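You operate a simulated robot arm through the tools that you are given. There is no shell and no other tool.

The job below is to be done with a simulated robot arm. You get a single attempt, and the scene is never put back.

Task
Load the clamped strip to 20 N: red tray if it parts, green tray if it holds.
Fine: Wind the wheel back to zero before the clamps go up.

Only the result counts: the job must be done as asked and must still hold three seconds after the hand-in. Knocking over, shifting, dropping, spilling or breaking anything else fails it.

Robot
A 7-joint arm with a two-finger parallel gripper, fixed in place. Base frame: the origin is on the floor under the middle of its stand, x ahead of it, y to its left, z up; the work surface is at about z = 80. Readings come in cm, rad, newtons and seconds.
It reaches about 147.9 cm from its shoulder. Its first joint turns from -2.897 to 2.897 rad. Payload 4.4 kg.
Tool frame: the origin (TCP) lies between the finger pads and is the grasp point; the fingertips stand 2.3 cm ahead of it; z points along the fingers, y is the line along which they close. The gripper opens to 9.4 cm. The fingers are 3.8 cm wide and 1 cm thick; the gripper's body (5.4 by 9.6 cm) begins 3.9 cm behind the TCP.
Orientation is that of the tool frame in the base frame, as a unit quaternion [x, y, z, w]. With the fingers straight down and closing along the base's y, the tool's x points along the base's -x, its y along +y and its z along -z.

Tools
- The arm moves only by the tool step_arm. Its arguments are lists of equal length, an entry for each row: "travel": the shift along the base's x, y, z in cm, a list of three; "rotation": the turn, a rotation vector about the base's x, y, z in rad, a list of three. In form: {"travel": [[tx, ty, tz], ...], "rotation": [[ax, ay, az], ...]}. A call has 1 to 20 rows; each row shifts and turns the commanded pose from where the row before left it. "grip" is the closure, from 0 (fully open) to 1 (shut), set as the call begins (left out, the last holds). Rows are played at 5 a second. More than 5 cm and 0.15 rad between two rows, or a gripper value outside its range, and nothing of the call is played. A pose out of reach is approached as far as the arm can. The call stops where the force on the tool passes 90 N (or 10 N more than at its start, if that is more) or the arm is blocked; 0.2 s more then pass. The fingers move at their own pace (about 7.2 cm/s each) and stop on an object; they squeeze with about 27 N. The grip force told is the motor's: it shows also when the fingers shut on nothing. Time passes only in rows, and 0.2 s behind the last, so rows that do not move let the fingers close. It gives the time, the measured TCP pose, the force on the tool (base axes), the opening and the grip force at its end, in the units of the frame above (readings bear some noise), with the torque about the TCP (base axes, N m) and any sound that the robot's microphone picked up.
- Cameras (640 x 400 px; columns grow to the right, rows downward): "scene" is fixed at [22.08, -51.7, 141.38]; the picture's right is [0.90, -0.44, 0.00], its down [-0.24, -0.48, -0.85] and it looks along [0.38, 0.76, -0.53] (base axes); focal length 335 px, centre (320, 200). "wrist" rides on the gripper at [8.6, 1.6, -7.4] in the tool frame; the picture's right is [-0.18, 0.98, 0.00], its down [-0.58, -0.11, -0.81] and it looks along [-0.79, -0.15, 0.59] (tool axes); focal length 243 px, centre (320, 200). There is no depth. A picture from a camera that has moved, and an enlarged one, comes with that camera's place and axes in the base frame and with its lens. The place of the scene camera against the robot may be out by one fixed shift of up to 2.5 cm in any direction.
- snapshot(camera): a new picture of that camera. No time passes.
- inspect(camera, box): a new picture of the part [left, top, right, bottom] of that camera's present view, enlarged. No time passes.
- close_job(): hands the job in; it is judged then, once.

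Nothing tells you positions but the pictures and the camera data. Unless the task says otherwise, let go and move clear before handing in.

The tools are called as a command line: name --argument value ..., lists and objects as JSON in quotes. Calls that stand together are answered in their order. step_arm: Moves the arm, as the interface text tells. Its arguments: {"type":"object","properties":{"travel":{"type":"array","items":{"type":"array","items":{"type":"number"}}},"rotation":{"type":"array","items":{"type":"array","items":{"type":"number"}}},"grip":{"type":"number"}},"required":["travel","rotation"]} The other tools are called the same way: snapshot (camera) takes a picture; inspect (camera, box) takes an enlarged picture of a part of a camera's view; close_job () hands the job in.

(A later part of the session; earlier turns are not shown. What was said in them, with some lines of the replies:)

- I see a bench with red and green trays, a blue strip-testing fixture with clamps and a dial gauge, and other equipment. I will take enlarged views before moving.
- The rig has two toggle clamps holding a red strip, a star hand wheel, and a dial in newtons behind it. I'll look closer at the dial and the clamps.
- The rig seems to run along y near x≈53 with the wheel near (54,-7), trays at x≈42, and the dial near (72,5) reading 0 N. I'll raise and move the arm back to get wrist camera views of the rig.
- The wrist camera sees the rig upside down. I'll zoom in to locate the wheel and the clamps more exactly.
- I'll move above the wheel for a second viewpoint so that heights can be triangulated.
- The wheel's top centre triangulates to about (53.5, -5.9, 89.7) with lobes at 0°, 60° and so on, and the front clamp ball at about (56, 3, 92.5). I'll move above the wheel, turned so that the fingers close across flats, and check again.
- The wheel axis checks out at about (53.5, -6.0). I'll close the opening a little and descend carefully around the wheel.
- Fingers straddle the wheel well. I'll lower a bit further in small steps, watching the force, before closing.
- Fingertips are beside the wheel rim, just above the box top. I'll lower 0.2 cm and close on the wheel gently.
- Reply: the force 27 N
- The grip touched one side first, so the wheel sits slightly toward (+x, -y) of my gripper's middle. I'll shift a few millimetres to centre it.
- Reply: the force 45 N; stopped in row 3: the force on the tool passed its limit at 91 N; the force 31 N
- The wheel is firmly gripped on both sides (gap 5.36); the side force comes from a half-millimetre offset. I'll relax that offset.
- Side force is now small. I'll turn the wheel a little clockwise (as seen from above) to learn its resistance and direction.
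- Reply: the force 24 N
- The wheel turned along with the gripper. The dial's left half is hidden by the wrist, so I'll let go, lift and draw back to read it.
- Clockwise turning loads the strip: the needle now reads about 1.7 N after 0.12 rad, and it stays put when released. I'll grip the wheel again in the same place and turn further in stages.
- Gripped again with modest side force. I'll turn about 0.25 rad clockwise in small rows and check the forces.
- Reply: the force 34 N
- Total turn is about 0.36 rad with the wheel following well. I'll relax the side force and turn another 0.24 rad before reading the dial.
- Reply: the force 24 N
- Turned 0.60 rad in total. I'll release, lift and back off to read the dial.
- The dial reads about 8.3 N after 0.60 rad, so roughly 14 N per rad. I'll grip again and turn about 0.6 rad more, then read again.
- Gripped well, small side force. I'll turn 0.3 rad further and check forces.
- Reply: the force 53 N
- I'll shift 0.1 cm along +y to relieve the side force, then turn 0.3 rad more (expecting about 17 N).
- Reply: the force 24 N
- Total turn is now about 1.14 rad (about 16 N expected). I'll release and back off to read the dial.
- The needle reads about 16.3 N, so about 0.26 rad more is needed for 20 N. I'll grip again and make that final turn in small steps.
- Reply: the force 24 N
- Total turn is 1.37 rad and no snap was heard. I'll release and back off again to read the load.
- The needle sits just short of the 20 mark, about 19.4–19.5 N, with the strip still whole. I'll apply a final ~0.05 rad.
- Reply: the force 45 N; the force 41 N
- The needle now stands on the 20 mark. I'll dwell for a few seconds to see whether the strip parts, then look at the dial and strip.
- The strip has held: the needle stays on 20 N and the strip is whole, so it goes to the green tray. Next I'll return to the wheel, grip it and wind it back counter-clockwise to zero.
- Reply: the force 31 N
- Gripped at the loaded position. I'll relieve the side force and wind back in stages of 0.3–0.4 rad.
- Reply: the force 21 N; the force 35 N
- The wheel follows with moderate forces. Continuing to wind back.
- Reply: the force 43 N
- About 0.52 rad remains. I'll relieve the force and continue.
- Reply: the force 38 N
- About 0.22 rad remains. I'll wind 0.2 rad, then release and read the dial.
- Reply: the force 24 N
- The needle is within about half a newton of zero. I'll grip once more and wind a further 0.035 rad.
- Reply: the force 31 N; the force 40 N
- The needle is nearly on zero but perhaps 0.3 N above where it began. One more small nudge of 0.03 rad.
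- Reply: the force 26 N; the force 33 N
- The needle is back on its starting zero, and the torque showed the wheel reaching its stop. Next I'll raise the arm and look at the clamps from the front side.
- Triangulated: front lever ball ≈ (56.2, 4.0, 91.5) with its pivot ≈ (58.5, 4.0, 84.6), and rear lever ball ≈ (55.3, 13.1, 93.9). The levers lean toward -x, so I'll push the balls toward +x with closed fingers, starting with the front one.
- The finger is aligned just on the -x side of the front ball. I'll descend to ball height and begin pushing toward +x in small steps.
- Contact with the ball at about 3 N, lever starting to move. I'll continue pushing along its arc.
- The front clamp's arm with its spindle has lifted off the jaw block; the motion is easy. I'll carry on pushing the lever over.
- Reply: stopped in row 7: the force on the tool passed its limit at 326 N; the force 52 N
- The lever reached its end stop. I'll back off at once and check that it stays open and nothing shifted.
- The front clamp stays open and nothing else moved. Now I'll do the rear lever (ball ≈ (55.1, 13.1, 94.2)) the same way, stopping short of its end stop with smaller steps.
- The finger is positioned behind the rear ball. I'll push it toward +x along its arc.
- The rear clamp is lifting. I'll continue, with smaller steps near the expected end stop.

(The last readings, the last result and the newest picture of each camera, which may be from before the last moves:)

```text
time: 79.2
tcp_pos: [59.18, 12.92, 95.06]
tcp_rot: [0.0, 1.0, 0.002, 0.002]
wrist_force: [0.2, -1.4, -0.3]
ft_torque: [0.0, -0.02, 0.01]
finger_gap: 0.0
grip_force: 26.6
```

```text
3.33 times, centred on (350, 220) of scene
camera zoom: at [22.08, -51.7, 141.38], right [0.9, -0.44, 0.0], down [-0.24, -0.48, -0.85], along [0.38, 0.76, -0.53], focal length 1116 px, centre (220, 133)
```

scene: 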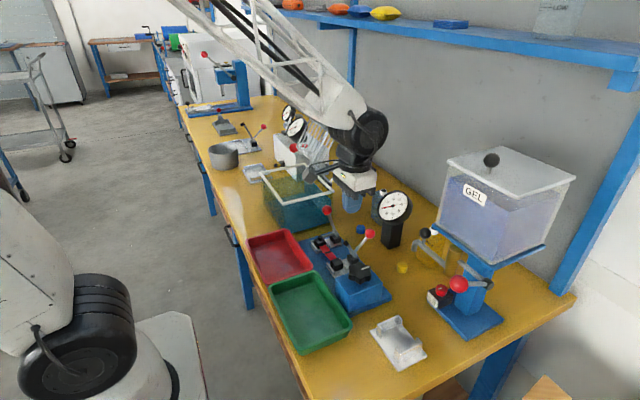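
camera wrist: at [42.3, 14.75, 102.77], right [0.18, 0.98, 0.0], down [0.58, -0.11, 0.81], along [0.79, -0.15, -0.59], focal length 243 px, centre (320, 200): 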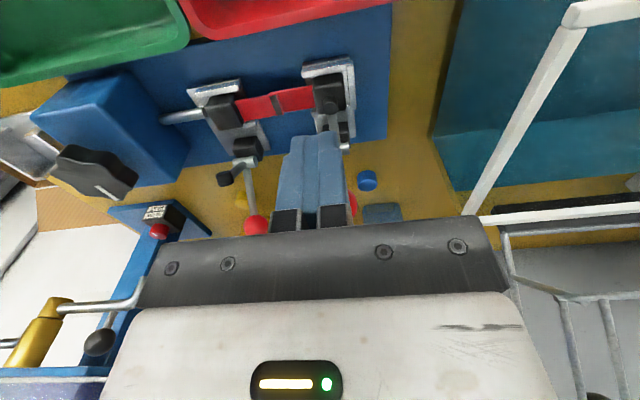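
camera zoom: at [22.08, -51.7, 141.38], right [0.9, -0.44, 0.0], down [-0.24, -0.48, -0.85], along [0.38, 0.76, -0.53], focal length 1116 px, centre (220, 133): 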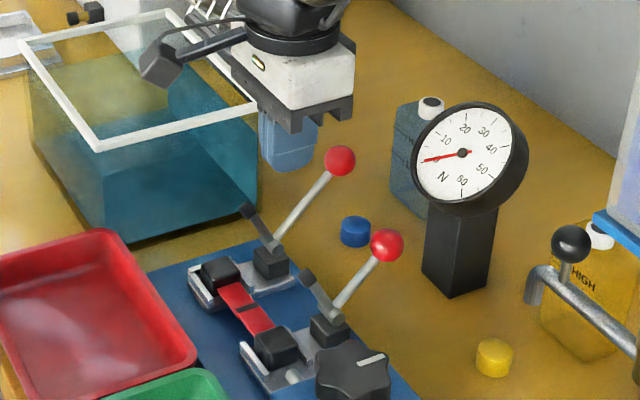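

Both clamps are now open (the rear lever snapped over by itself). I'll back off, rise, and look closely at the strip.

step_arm --travel '[[-2, 0, 1], [-3, 0, 2], [-4, -1, 2], [-4, -2, 2], [-4, -2, 1], [-1.5, -2, 0], [0, 0, 0]]' --rotation '[[0, 0, 0], [0, 0, 0], [0, 0, 0], [0, 0, 0], [0, 0, 0], [0, 0, 0], [0, 0, 0]]' --grip 1.0

snapshot --camera "wrist"

inspect --camera "wrist" --box '[260, 40, 420, 180]'

inspect --camera "scene" --box '[305, 220, 365, 280]'

```text
time: 80.8
tcp_pos: [40.44, 5.92, 103.07]
tcp_rot: [-0.001, 1.0, 0.002, 0.0]
wrist_force: [0.2, -0.3, 0.2]
ft_torque: [-0.01, 0.03, 0.01]
finger_gap: 0.0
grip_force: 26.9
```

```text
taken
camera wrist: at [31.83, 7.62, 110.59], right [0.18, 0.98, 0.0], down [0.58, -0.11, 0.81], along [0.79, -0.15, -0.59], focal length 243 px, centre (320, 200)
```

wrist: 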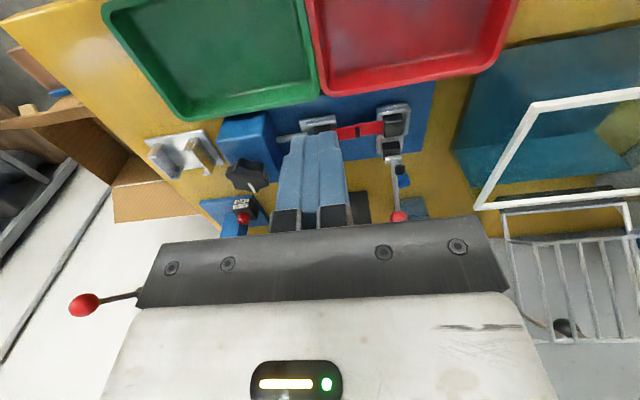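

```text
2.86 times, centred on (340, 110) of wrist
camera zoom: at [31.83, 7.62, 110.59], right [0.18, 0.98, 0.0], down [0.58, -0.11, 0.81], along [0.79, -0.15, -0.59], focal length 693 px, centre (263, 457)
```

zoom: 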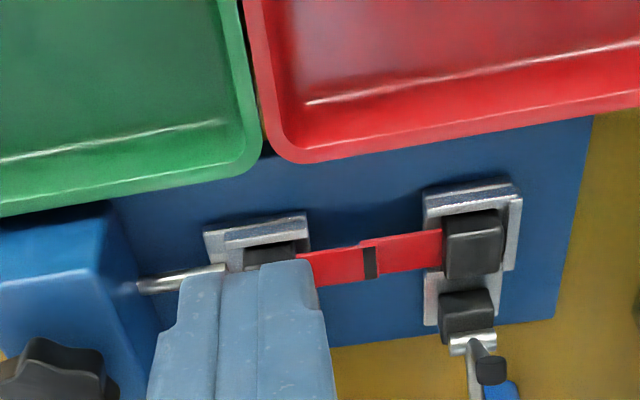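

```text
6.67 times, centred on (335, 250) of scene
camera zoom: at [22.08, -51.7, 141.38], right [0.9, -0.44, 0.0], down [-0.24, -0.48, -0.85], along [0.38, 0.76, -0.53], focal length 2231 px, centre (220, -133)
```

zoom: 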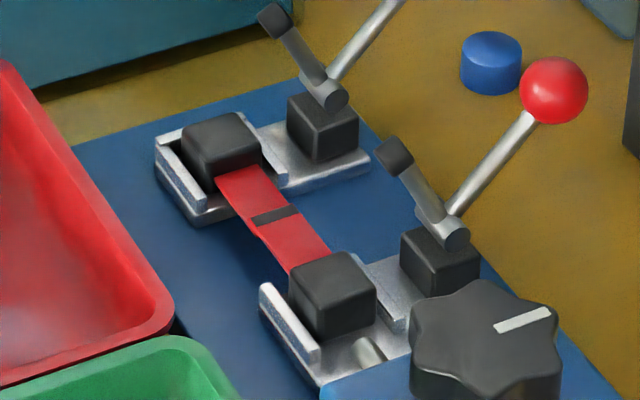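

The specimen turns out to be the red strip with black end blocks seated in the aluminium cradles; its middle is at about (53.6, 8.7, 83.5), block tops at about 84.6. I'll move above its middle, turn to close across its width (along x), and check alignment.

step_arm --travel '[[1.2, 0.25, 0], [1.2, 0.25, 0], [1.2, 0.25, 0], [1.2, 0.25, 0], [1.2, 0.25, 0], [1.2, 0.25, 0], [1.2, 0.25, 0], [1.2, 0.25, -0.5], [1.2, 0.25, -0.5], [1.2, 0.25, -1], [1.06, 0.2, -1], [0, 0, 0]]' --rotation '[[0, 0, 0.1428], [0, 0, 0.1428], [0, 0, 0.1428], [0, 0, 0.1428], [0, 0, 0.1428], [0, 0, 0.1428], [0, 0, 0.1428], [0, 0, 0.1428], [0, 0, 0.1428], [0, 0, 0.1428], [0, 0, 0.1428], [0, 0, 0]]' --grip 0.47

snapshot --camera "wrist"

inspect --camera "wrist" --box '[240, 0, 400, 160]'

inspect --camera "scene" --box '[290, 180, 410, 300]'

```text
time: 83.3
tcp_pos: [53.55, 8.62, 100.08]
tcp_rot: [0.708, -0.707, -0.002, 0.001]
wrist_force: [-0.1, -0.1, 0.5]
ft_torque: [0.05, 0.01, 0.0]
finger_gap: 4.99
grip_force: 0.0
```

```text
taken
camera wrist: at [52.05, 0.04, 107.61], right [-0.98, 0.18, 0.0], down [0.11, 0.58, 0.81], along [0.14, 0.79, -0.59], focal length 243 px, centre (320, 200)
```

wrist: 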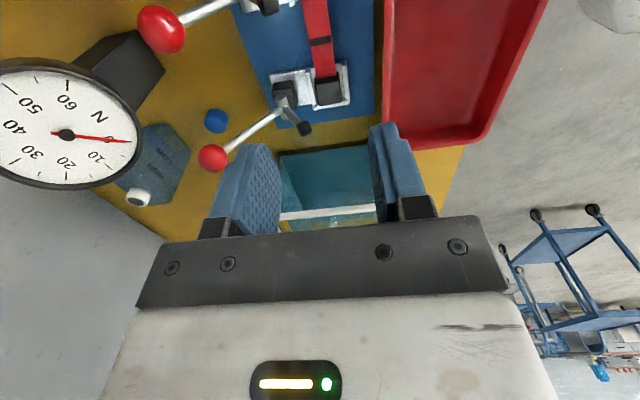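

```text
2.50 times, centred on (320, 80) of wrist
camera zoom: at [52.05, 0.04, 107.61], right [-0.98, 0.18, 0.0], down [0.11, 0.58, 0.81], along [0.14, 0.79, -0.59], focal length 606 px, centre (320, 500)
```

zoom: 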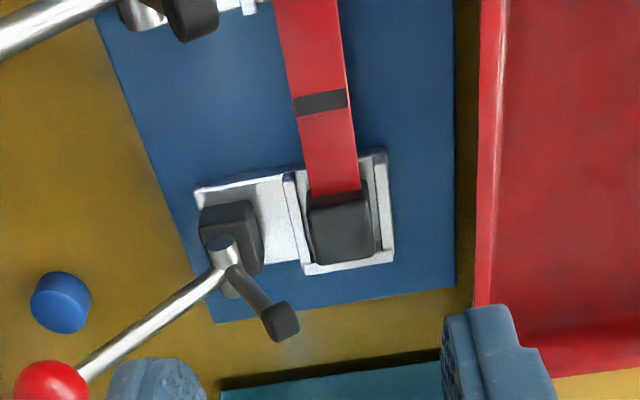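

```text
3.33 times, centred on (350, 240) of scene
camera zoom: at [22.08, -51.7, 141.38], right [0.9, -0.44, 0.0], down [-0.24, -0.48, -0.85], along [0.38, 0.76, -0.53], focal length 1116 px, centre (220, 67)
```

zoom: 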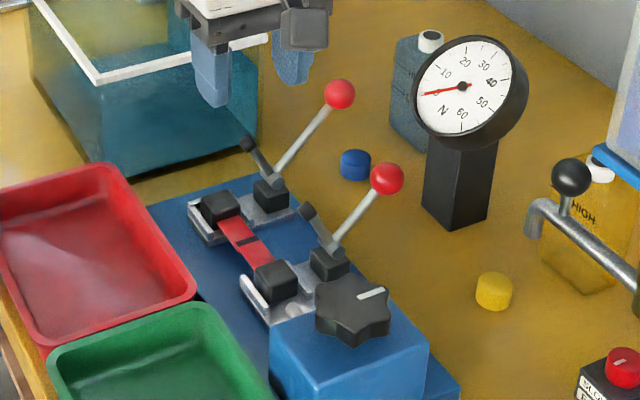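

Strip centre is at x ≈ 53.5, directly below. I'll descend to just above the strip and check again.

step_arm --travel '[[-0.05, 0.08, -3], [0, 0, -3], [0, 0, -3], [0, 0, -2], [0, 0, 0]]' --rotation '[[0, 0, 0], [0, 0, 0], [0, 0, 0], [0, 0, 0], [0, 0, 0]]' --grip 0.47

snapshot --camera "wrist"

inspect --camera "wrist" --box '[200, 60, 440, 240]'

inspect --camera "scene" --box '[290, 180, 410, 300]'

```text
time: 84.5
tcp_pos: [53.61, 8.71, 88.96]
tcp_rot: [0.708, -0.707, -0.001, 0.001]
wrist_force: [-0.1, -0.6, 0.6]
ft_torque: [-0.04, -0.01, -0.02]
finger_gap: 4.99
grip_force: 0.0
```

```text
taken
camera wrist: at [52.03, 0.18, 96.62], right [-0.98, 0.18, 0.0], down [0.11, 0.58, 0.81], along [0.15, 0.79, -0.59], focal length 243 px, centre (320, 200)
```

wrist: 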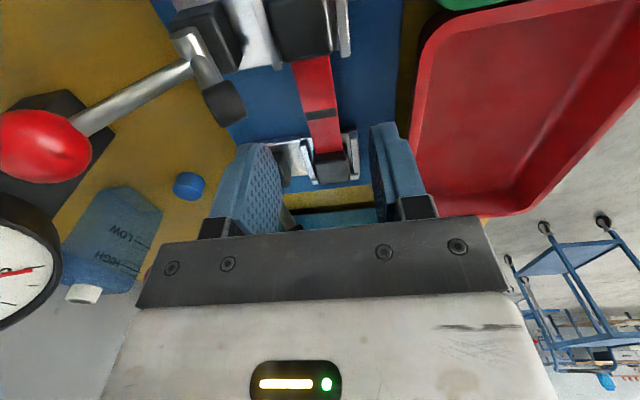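

```text
2.22 times, centred on (320, 150) of wrist
camera zoom: at [52.03, 0.18, 96.62], right [-0.98, 0.18, 0.0], down [0.11, 0.58, 0.81], along [0.15, 0.79, -0.59], focal length 539 px, centre (320, 311)
```

zoom: 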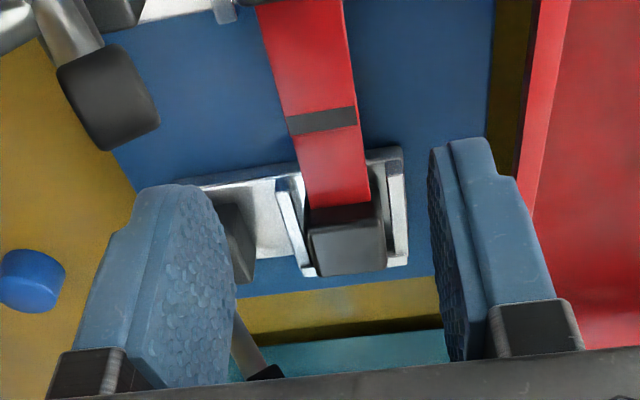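

```text
3.33 times, centred on (350, 240) of scene
camera zoom: at [22.08, -51.7, 141.38], right [0.9, -0.44, 0.0], down [-0.24, -0.48, -0.85], along [0.38, 0.76, -0.53], focal length 1116 px, centre (220, 67)
```

zoom: 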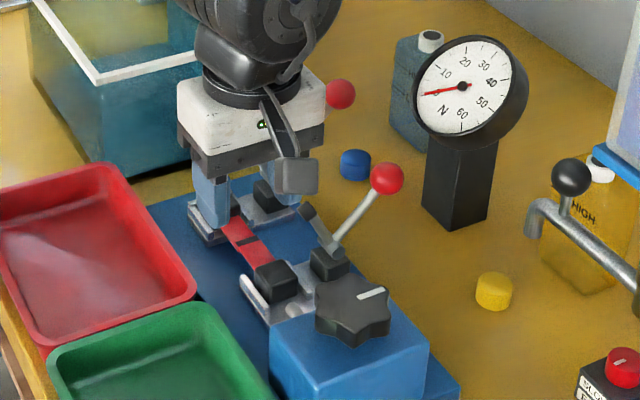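

Aligned well. I'll descend the last 4 cm slowly, checking force, so the fingertips straddle the strip.

step_arm --travel '[[0, 0, -1], [0, 0, -1], [0, 0, -0.8], [0, 0, -0.6], [0, 0, -0.3], [0, 0, 0]]' --rotation '[[0, 0, 0], [0, 0, 0], [0, 0, 0], [0, 0, 0], [0, 0, 0], [0, 0, 0]]' --grip 0.47

snapshot --camera "wrist"

inspect --camera "wrist" --box '[200, 60, 440, 240]'

inspect --camera "scene" --box '[305, 210, 375, 280]'

```text
time: 86.0
tcp_pos: [53.56, 8.74, 85.31]
tcp_rot: [-0.707, 0.707, 0.002, 0.0]
wrist_force: [-0.3, 0.3, 0.2]
ft_torque: [-0.02, -0.04, -0.02]
finger_gap: 4.99
grip_force: 0.1
```

```text
taken
camera wrist: at [52.01, 0.2, 92.89], right [-0.98, 0.18, 0.0], down [0.11, 0.58, 0.81], along [0.15, 0.79, -0.59], focal length 243 px, centre (320, 200)
```

wrist: 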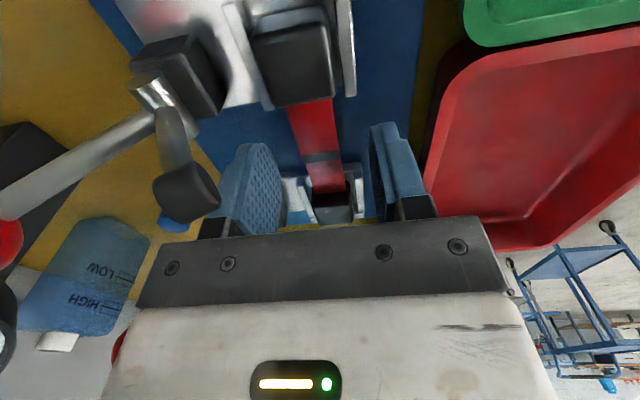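

```text
2.22 times, centred on (320, 150) of wrist
camera zoom: at [52.01, 0.2, 92.89], right [-0.98, 0.18, 0.0], down [0.11, 0.58, 0.81], along [0.15, 0.79, -0.59], focal length 539 px, centre (320, 311)
```

zoom: 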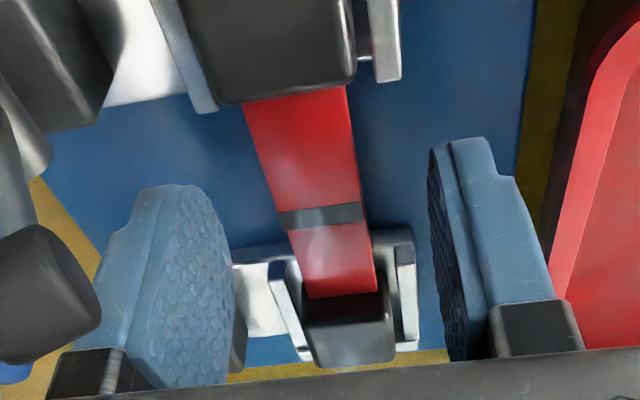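

```text
5.71 times, centred on (340, 245) of scene
camera zoom: at [22.08, -51.7, 141.38], right [0.9, -0.44, 0.0], down [-0.24, -0.48, -0.85], along [0.38, 0.76, -0.53], focal length 1912 px, centre (206, -57)
```

zoom: 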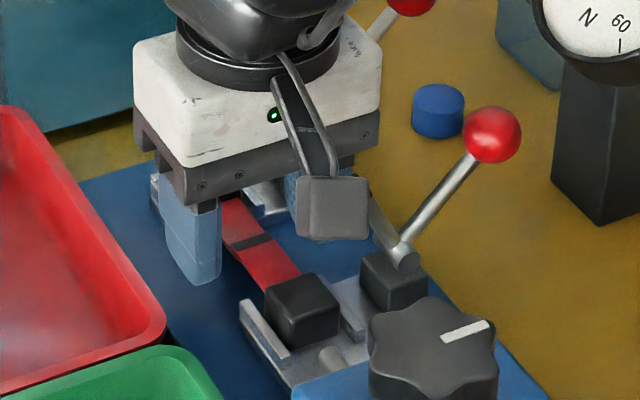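

The strip sits about 1.7 cm below the TCP, between the fingertips. I'll lower 0.4 cm more and close on it.

step_arm --travel '[[0, 0, -0.2], [0, 0, -0.2], [0, 0, 0]]' --rotation '[[0, 0, 0], [0, 0, 0], [0, 0, 0]]' --grip 0.47

step_arm --travel '[[0, 0, 0], [0, 0, 0], [0, 0, 0], [0, 0, 0]]' --rotation '[[0, 0, 0], [0, 0, 0], [0, 0, 0], [0, 0, 0]]' --grip 1.0

inspect --camera "wrist" --box '[200, 60, 440, 240]'

```text
time: 86.8
tcp_pos: [53.43, 8.78, 85.02]
tcp_rot: [-0.707, 0.707, 0.002, -0.001]
wrist_force: [0.3, 0.1, -0.3]
ft_torque: [0.0, 0.01, -0.04]
finger_gap: 4.99
grip_force: 0.0
```

```text
time: 87.8
tcp_pos: [53.52, 8.78, 85.05]
tcp_rot: [-0.707, 0.707, 0.002, -0.001]
wrist_force: [0.8, 0.3, -0.6]
ft_torque: [0.0, -0.01, 0.02]
finger_gap: 1.93
grip_force: 27.5
```

```text
2.22 times, centred on (320, 150) of wrist
camera zoom: at [52.01, 0.19, 92.51], right [-0.98, 0.18, 0.0], down [0.11, 0.58, 0.81], along [0.15, 0.79, -0.59], focal length 539 px, centre (320, 311)
```

zoom: 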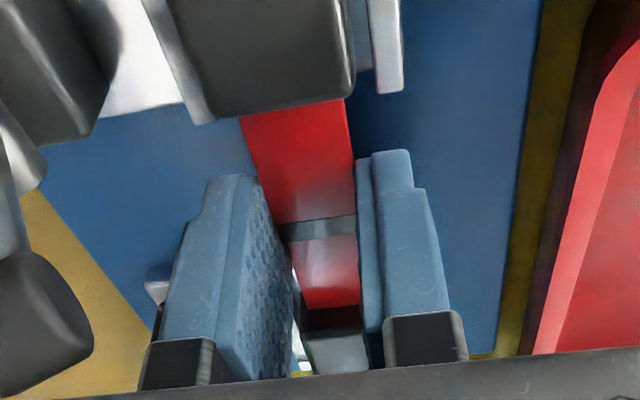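

The strip is gripped (gap 1.93 cm). I'll lift it gently, straight up, and check.

step_arm --travel '[[0, 0, 0.4], [0, 0, 0.6], [0, 0, 1], [0, 0, 0]]' --rotation '[[0, 0, 0], [0, 0, 0], [0, 0, 0], [0, 0, 0]]' --grip 1.0

inspect --camera "wrist" --box '[200, 60, 440, 240]'

inspect --camera "scene" --box '[290, 200, 390, 300]'

```text
time: 88.8
tcp_pos: [53.58, 8.72, 87.0]
tcp_rot: [0.707, -0.707, -0.001, 0.001]
wrist_force: [0.0, 0.3, -1.4]
ft_torque: [-0.01, -0.01, -0.01]
finger_gap: 1.94
grip_force: 27.2
```

```text
2.22 times, centred on (320, 150) of wrist
camera zoom: at [51.97, 0.19, 94.54], right [-0.98, 0.18, 0.0], down [0.11, 0.58, 0.81], along [0.15, 0.79, -0.59], focal length 539 px, centre (320, 311)
```

zoom: 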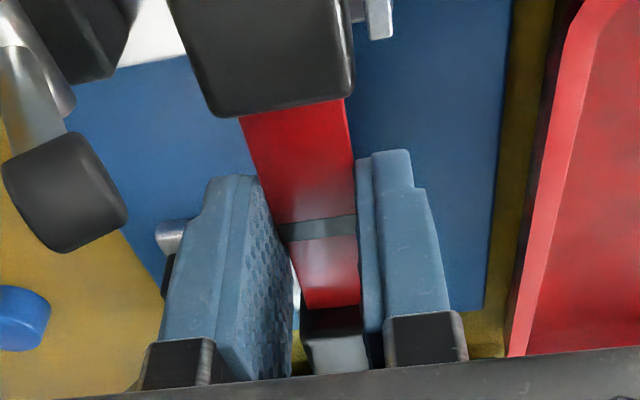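

```text
4.00 times, centred on (340, 250) of scene
camera zoom: at [22.08, -51.7, 141.38], right [0.9, -0.44, 0.0], down [-0.24, -0.48, -0.85], along [0.38, 0.76, -0.53], focal length 1339 px, centre (240, 0)
```

zoom: 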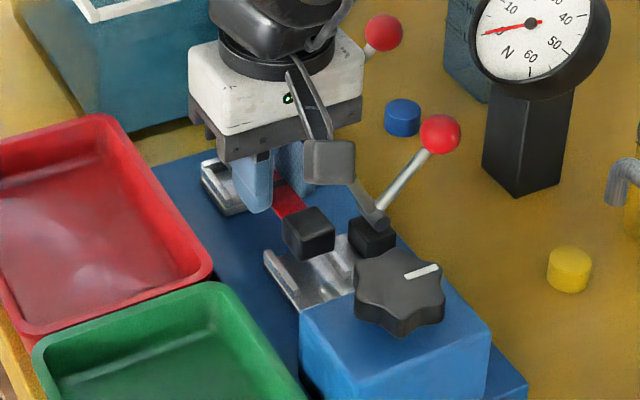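

The whole specimen lifts cleanly. I'll lift slightly, shift toward -x to clear the raised clamp arms, rise, and carry it over the green tray centred at about (42, -4.7).

step_arm --travel '[[0, 0, 0.7], [-1, 0, 0.2], [-1.5, 0, 0.5], [-1.5, 0, 1.5], [-1.5, 0, 2], [-2, 0, 2], [-2, 0, 2], [-2, -1, 1], [0, -2, 0], [0, -2, 0], [0, -2, 0], [0, -2, 0], [0, -2, 0], [0, -2.4, 0], [0, 0, 0]]' --rotation '[[0, 0, 0], [0, 0, 0], [0, 0, 0], [0, 0, 0], [0, 0, 0], [0, 0, 0], [0, 0, 0], [0, 0, 0], [0, 0, 0], [0, 0, 0], [0, 0, 0], [0, 0, 0], [0, 0, 0], [0, 0, 0], [0, 0, 0]]' --grip 1.0

snapshot --camera "wrist"

snapshot --camera "scene"

inspect --camera "scene" --box '[240, 200, 400, 360]'

```text
time: 92.0
tcp_pos: [41.99, -4.63, 96.73]
tcp_rot: [0.707, -0.707, -0.002, 0.0]
wrist_force: [0.2, -0.3, 0.8]
ft_torque: [-0.02, 0.01, 0.0]
finger_gap: 1.91
grip_force: 26.8
```

```text
taken
camera wrist: at [40.43, -13.23, 104.42], right [-0.98, 0.18, 0.0], down [0.11, 0.58, 0.81], along [0.15, 0.79, -0.59], focal length 243 px, centre (320, 200)
```

wrist: 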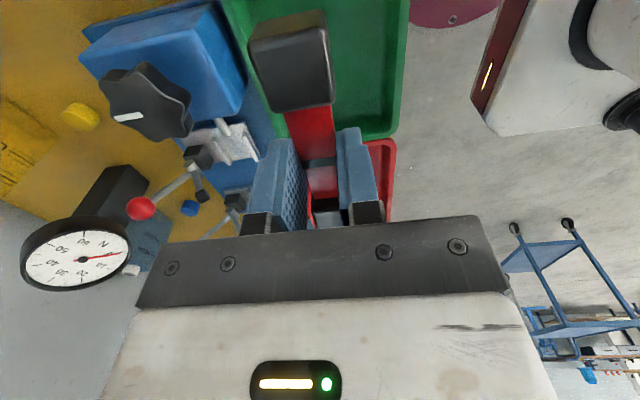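

```text
taken
```

scene: 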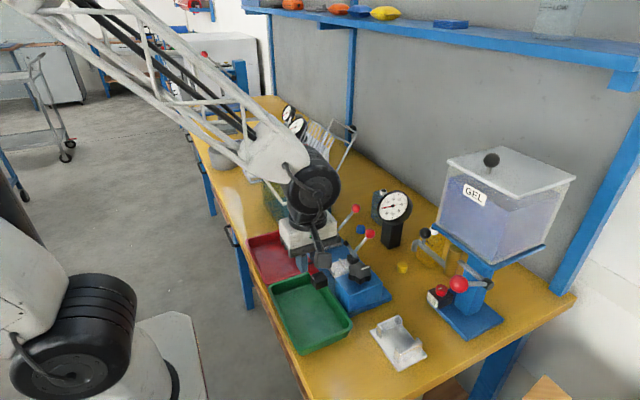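

```text
2.50 times, centred on (320, 280) of scene
camera zoom: at [22.08, -51.7, 141.38], right [0.9, -0.44, 0.0], down [-0.24, -0.48, -0.85], along [0.38, 0.76, -0.53], focal length 837 px, centre (320, 0)
```

zoom: 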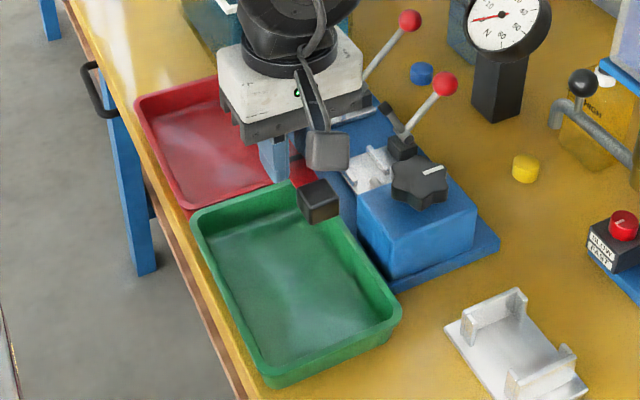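

The specimen hangs above the green tray, inside its outline. I'll lower it in stages.

step_arm --travel '[[-0.1, -0.1, -2], [0, 0, -2], [0, 0, -2], [0, 0, -2], [0, 0, -1.5], [0, 0, -1], [0, 0, 0]]' --rotation '[[0, 0, 0], [0, 0, 0], [0, 0, 0], [0, 0, 0], [0, 0, 0], [0, 0, 0], [0, 0, 0]]' --grip 1.0

snapshot --camera "wrist"

inspect --camera "scene" --box '[240, 200, 400, 360]'

```text
time: 93.5
tcp_pos: [41.88, -4.55, 86.47]
tcp_rot: [-0.707, 0.707, 0.001, 0.0]
wrist_force: [0.1, 0.0, -0.3]
ft_torque: [-0.03, -0.01, 0.02]
finger_gap: 1.94
grip_force: 26.9
```

```text
taken
camera wrist: at [40.36, -13.27, 93.94], right [-0.98, 0.18, 0.0], down [0.11, 0.58, 0.81], along [0.15, 0.79, -0.59], focal length 243 px, centre (320, 200)
```

wrist: 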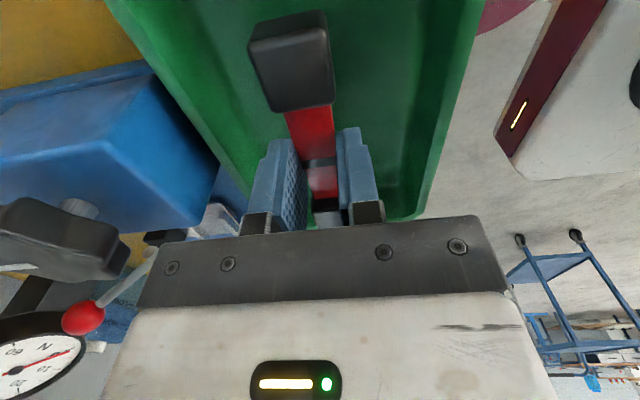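

```text
2.50 times, centred on (320, 280) of scene
camera zoom: at [22.08, -51.7, 141.38], right [0.9, -0.44, 0.0], down [-0.24, -0.48, -0.85], along [0.38, 0.76, -0.53], focal length 837 px, centre (320, 0)
```

zoom: 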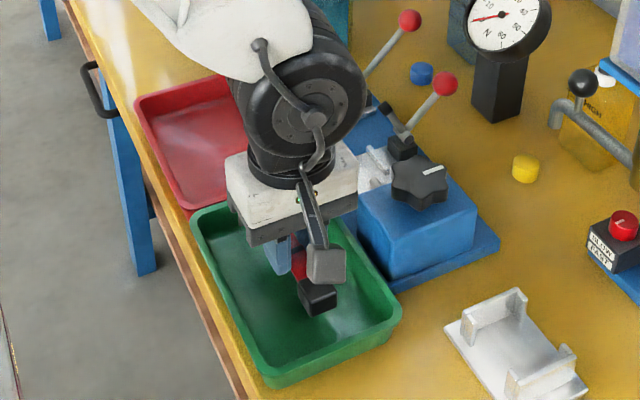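

Inside the tray walls with clearance. Lowering the rest slowly, watching the vertical force for touchdown.

step_arm --travel '[[0, 0, -0.8], [0, 0, -0.7], [0, 0, -0.5], [0, 0, -0.3], [0, 0, 0]]' --rotation '[[0, 0, 0], [0, 0, 0], [0, 0, 0], [0, 0, 0], [0, 0, 0]]' --grip 1.0

step_arm --travel '[[0, 0, -0.2], [0, 0, -0.15], [0, 0, 0]]' --rotation '[[0, 0, 0], [0, 0, 0], [0, 0, 0]]' --grip 1.0

inspect --camera "scene" --box '[270, 250, 370, 350]'

snapshot --camera "wrist"

```text
time: 94.8
tcp_pos: [41.93, -4.76, 84.17]
tcp_rot: [0.707, -0.707, -0.003, 0.0]
wrist_force: [-0.1, 0.4, -0.2]
ft_torque: [-0.04, -0.01, -0.03]
finger_gap: 1.92
grip_force: 27.4
```

```text
time: 95.5
tcp_pos: [41.95, -4.81, 83.76]
tcp_rot: [0.707, -0.707, -0.002, 0.001]
wrist_force: [0.1, 0.0, -0.6]
ft_torque: [0.03, -0.03, -0.04]
finger_gap: 1.91
grip_force: 27.3
```

```text
4.00 times, centred on (320, 300) of scene
camera zoom: at [22.08, -51.7, 141.38], right [0.9, -0.44, 0.0], down [-0.24, -0.48, -0.85], along [0.38, 0.76, -0.53], focal length 1339 px, centre (320, -200)
```

zoom: 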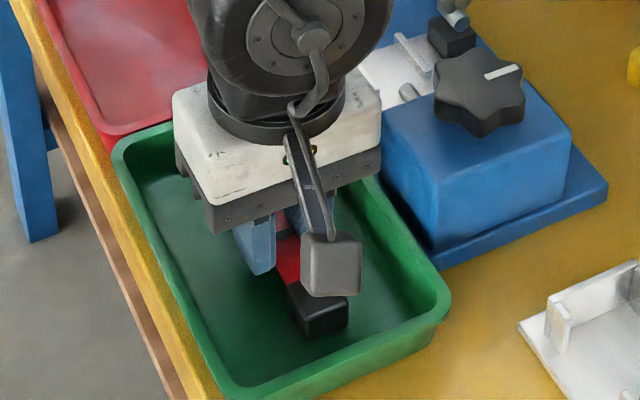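

```text
taken
camera wrist: at [40.39, -13.31, 91.22], right [-0.98, 0.18, 0.0], down [0.11, 0.58, 0.81], along [0.15, 0.79, -0.59], focal length 243 px, centre (320, 200)
```

wrist: 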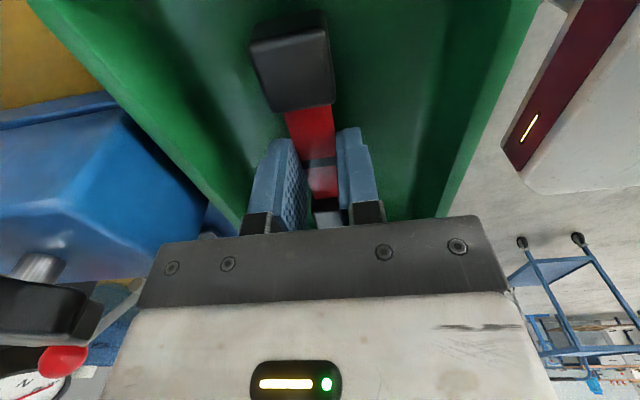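

No touchdown yet. I'll continue in 0.15–0.2 cm steps.

step_arm --travel '[[0, 0, -0.15], [0, 0, -0.1], [0, 0, 0]]' --rotation '[[0, 0, 0], [0, 0, 0], [0, 0, 0]]' --grip 1.0

step_arm --travel '[[0, 0, -0.1], [0, 0, -0.1], [0, 0, 0]]' --rotation '[[0, 0, 0], [0, 0, 0], [0, 0, 0]]' --grip 1.0

```text
time: 96.3
tcp_pos: [41.87, -4.84, 83.44]
tcp_rot: [-0.707, 0.708, 0.001, 0.0]
wrist_force: [0.7, 0.1, -0.6]
ft_torque: [-0.03, -0.02, -0.03]
finger_gap: 1.93
grip_force: 27.1
```

```text
time: 97.2
tcp_pos: [41.87, -4.61, 83.31]
tcp_rot: [-0.707, 0.707, 0.003, -0.001]
wrist_force: [0.3, -0.3, -0.8]
ft_torque: [0.04, -0.01, 0.0]
finger_gap: 1.93
grip_force: 26.8
```

Very close now. A couple more 0.1 cm steps.

step_arm --travel '[[0, 0, -0.1], [0, 0, 0]]' --rotation '[[0, 0, 0], [0, 0, 0]]' --grip 1.0

step_arm --travel '[[0, 0, -0.1], [0, 0, 0]]' --rotation '[[0, 0, 0], [0, 0, 0]]' --grip 1.0

inspect --camera "scene" --box '[290, 270, 350, 340]'

```text
time: 97.8
tcp_pos: [41.95, -4.63, 83.2]
tcp_rot: [-0.707, 0.707, 0.001, -0.001]
wrist_force: [0.1, -0.4, -1.1]
ft_torque: [-0.01, -0.04, 0.01]
finger_gap: 1.93
grip_force: 26.9
```

```text
time: 98.3
tcp_pos: [41.91, -4.69, 83.18]
tcp_rot: [-0.707, 0.707, 0.001, 0.0]
wrist_force: [-0.5, -0.1, -0.7]
ft_torque: [-0.04, 0.01, -0.01]
finger_gap: 1.93
grip_force: 27.2
```

```text
5.71 times, centred on (320, 305) of scene
camera zoom: at [22.08, -51.7, 141.38], right [0.9, -0.44, 0.0], down [-0.24, -0.48, -0.85], along [0.38, 0.76, -0.53], focal length 1912 px, centre (320, -400)
```

zoom: 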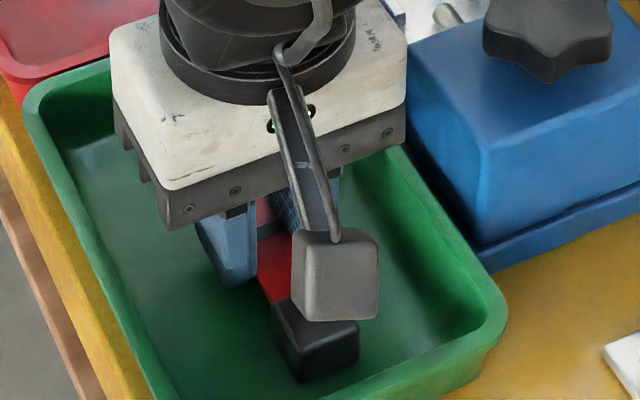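

Still no contact force; two more 0.1 cm steps before release.

step_arm --travel '[[0, 0, -0.1], [0, 0, 0]]' --rotation '[[0, 0, 0], [0, 0, 0]]' --grip 1.0

step_arm --travel '[[0, 0, -0.1], [0, 0, 0]]' --rotation '[[0, 0, 0], [0, 0, 0]]' --grip 1.0

```text
time: 99.0
tcp_pos: [41.95, -4.73, 83.06]
tcp_rot: [-0.707, 0.707, 0.002, 0.0]
wrist_force: [-3.6, -0.3, 26.6]
ft_torque: [0.07, 0.1, 0.03]
finger_gap: 1.94
grip_force: 27.1
```

```text
time: 99.5
tcp_pos: [41.91, -4.67, 82.93]
tcp_rot: [-0.707, 0.707, 0.002, -0.001]
wrist_force: [1.9, 0.0, 26.3]
ft_torque: [-0.01, -0.03, 0.04]
finger_gap: 1.94
grip_force: 27.0
```

Touchdown: the specimen rests on the tray floor. I'll ease up slightly and open the fingers.

step_arm --travel '[[0, 0, 0.1], [0, 0, 0]]' --rotation '[[0, 0, 0], [0, 0, 0]]' --grip 1.0

step_arm --travel '[[0, 0, 0], [0, 0, 0], [0, 0, 0]]' --rotation '[[0, 0, 0], [0, 0, 0], [0, 0, 0]]' --grip 0.55

snapshot --camera "wrist"

```text
time: 100.2
tcp_pos: [41.92, -4.75, 82.88]
tcp_rot: [-0.707, 0.707, 0.003, -0.002]
wrist_force: [1.5, 0.0, 3.2]
ft_torque: [-0.04, -0.08, 0.06]
finger_gap: 1.92
grip_force: 27.3
```

```text
time: 101.0
tcp_pos: [41.9, -4.81, 82.97]
tcp_rot: [0.707, -0.707, -0.002, 0.001]
wrist_force: [0.2, 0.4, 0.5]
ft_torque: [-0.03, -0.02, -0.02]
finger_gap: 4.23
grip_force: 0.1
```

```text
taken
camera wrist: at [40.38, -13.28, 90.53], right [-0.98, 0.18, 0.0], down [0.11, 0.58, 0.81], along [0.15, 0.79, -0.59], focal length 243 px, centre (320, 200)
```

wrist: 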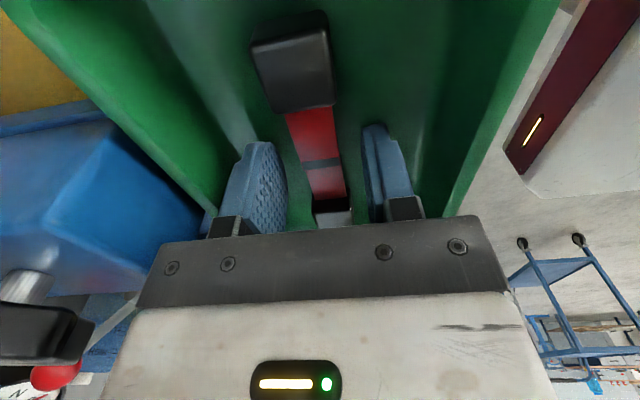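

The specimen is released and lying in the green tray. I'll rise straight up and move clear, then take a final look.

step_arm --travel '[[0, 0, 1], [0, 0, 2], [0, 0, 3], [0, 0, 4], [0, 0, 4], [0, 0, 4], [0, 3, 2], [0, 4, 0], [0, 4, 0], [0, 4, 0], [0, 0, 0]]' --rotation '[[0, 0, 0], [0, 0, 0], [0, 0, 0], [0, 0, 0], [0, 0, 0], [0, 0, 0], [0, 0, 0], [0, 0, 0], [0, 0, 0], [0, 0, 0], [0, 0, 0]]' --grip 0.55

snapshot --camera "scene"

inspect --camera "scene" --box '[240, 200, 420, 360]'

inspect --camera "scene" --box '[380, 188, 410, 222]'

```text
time: 103.3
tcp_pos: [41.85, 10.23, 103.09]
tcp_rot: [-0.707, 0.707, 0.002, 0.0]
wrist_force: [0.1, 0.4, -0.4]
ft_torque: [-0.01, 0.0, 0.0]
finger_gap: 4.24
grip_force: 0.1
```

```text
taken
```

scene: 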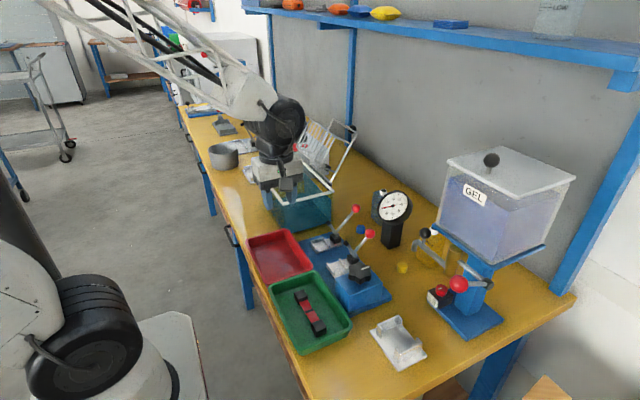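

```text
2.50 times, centred on (330, 280) of scene
camera zoom: at [22.08, -51.7, 141.38], right [0.9, -0.44, 0.0], down [-0.24, -0.48, -0.85], along [0.38, 0.76, -0.53], focal length 837 px, centre (295, 0)
```

zoom: 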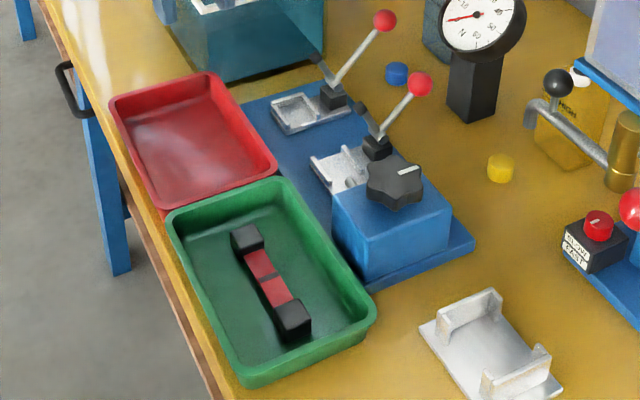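

```text
11.76 times, centred on (395, 205) of scene
camera zoom: at [22.08, -51.7, 141.38], right [0.9, -0.44, 0.0], down [-0.24, -0.48, -0.85], along [0.38, 0.76, -0.53], focal length 3937 px, centre (-562, 141)
```

zoom: 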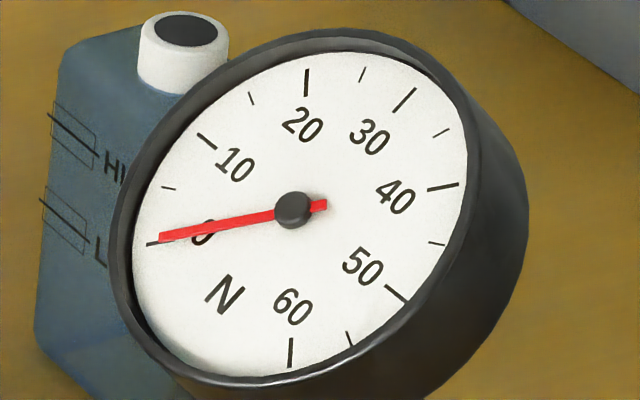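

The unbroken specimen lies in the green tray, the dial is at zero, both clamps are up, and everything else is in place with the arm clear. I'm handing in the job.

close_job

```text
The job is handed in.
```

The strip held at 20 N, so it is now in the green tray in one piece.

- **Load:** I wound the wheel until the dial read 20 N, give or take about 0.4 N. I left it there for about four seconds; the strip didn't part and the needle stayed put.
- **Unload:** I wound the wheel back until the needle was at zero and the wheel reached its stop. Only then did I raise the clamps.
- **Clamps:** Both are open and stay up. While I was opening the front one, its lever reached its end stop hard, and the arm recorded a brief peak of 326 N. I saw no damage, and the rig hadn't moved.
- **Placement:** I lowered the strip to the tray floor before letting go. The last pictures show the other items where they were, and the arm is clear.
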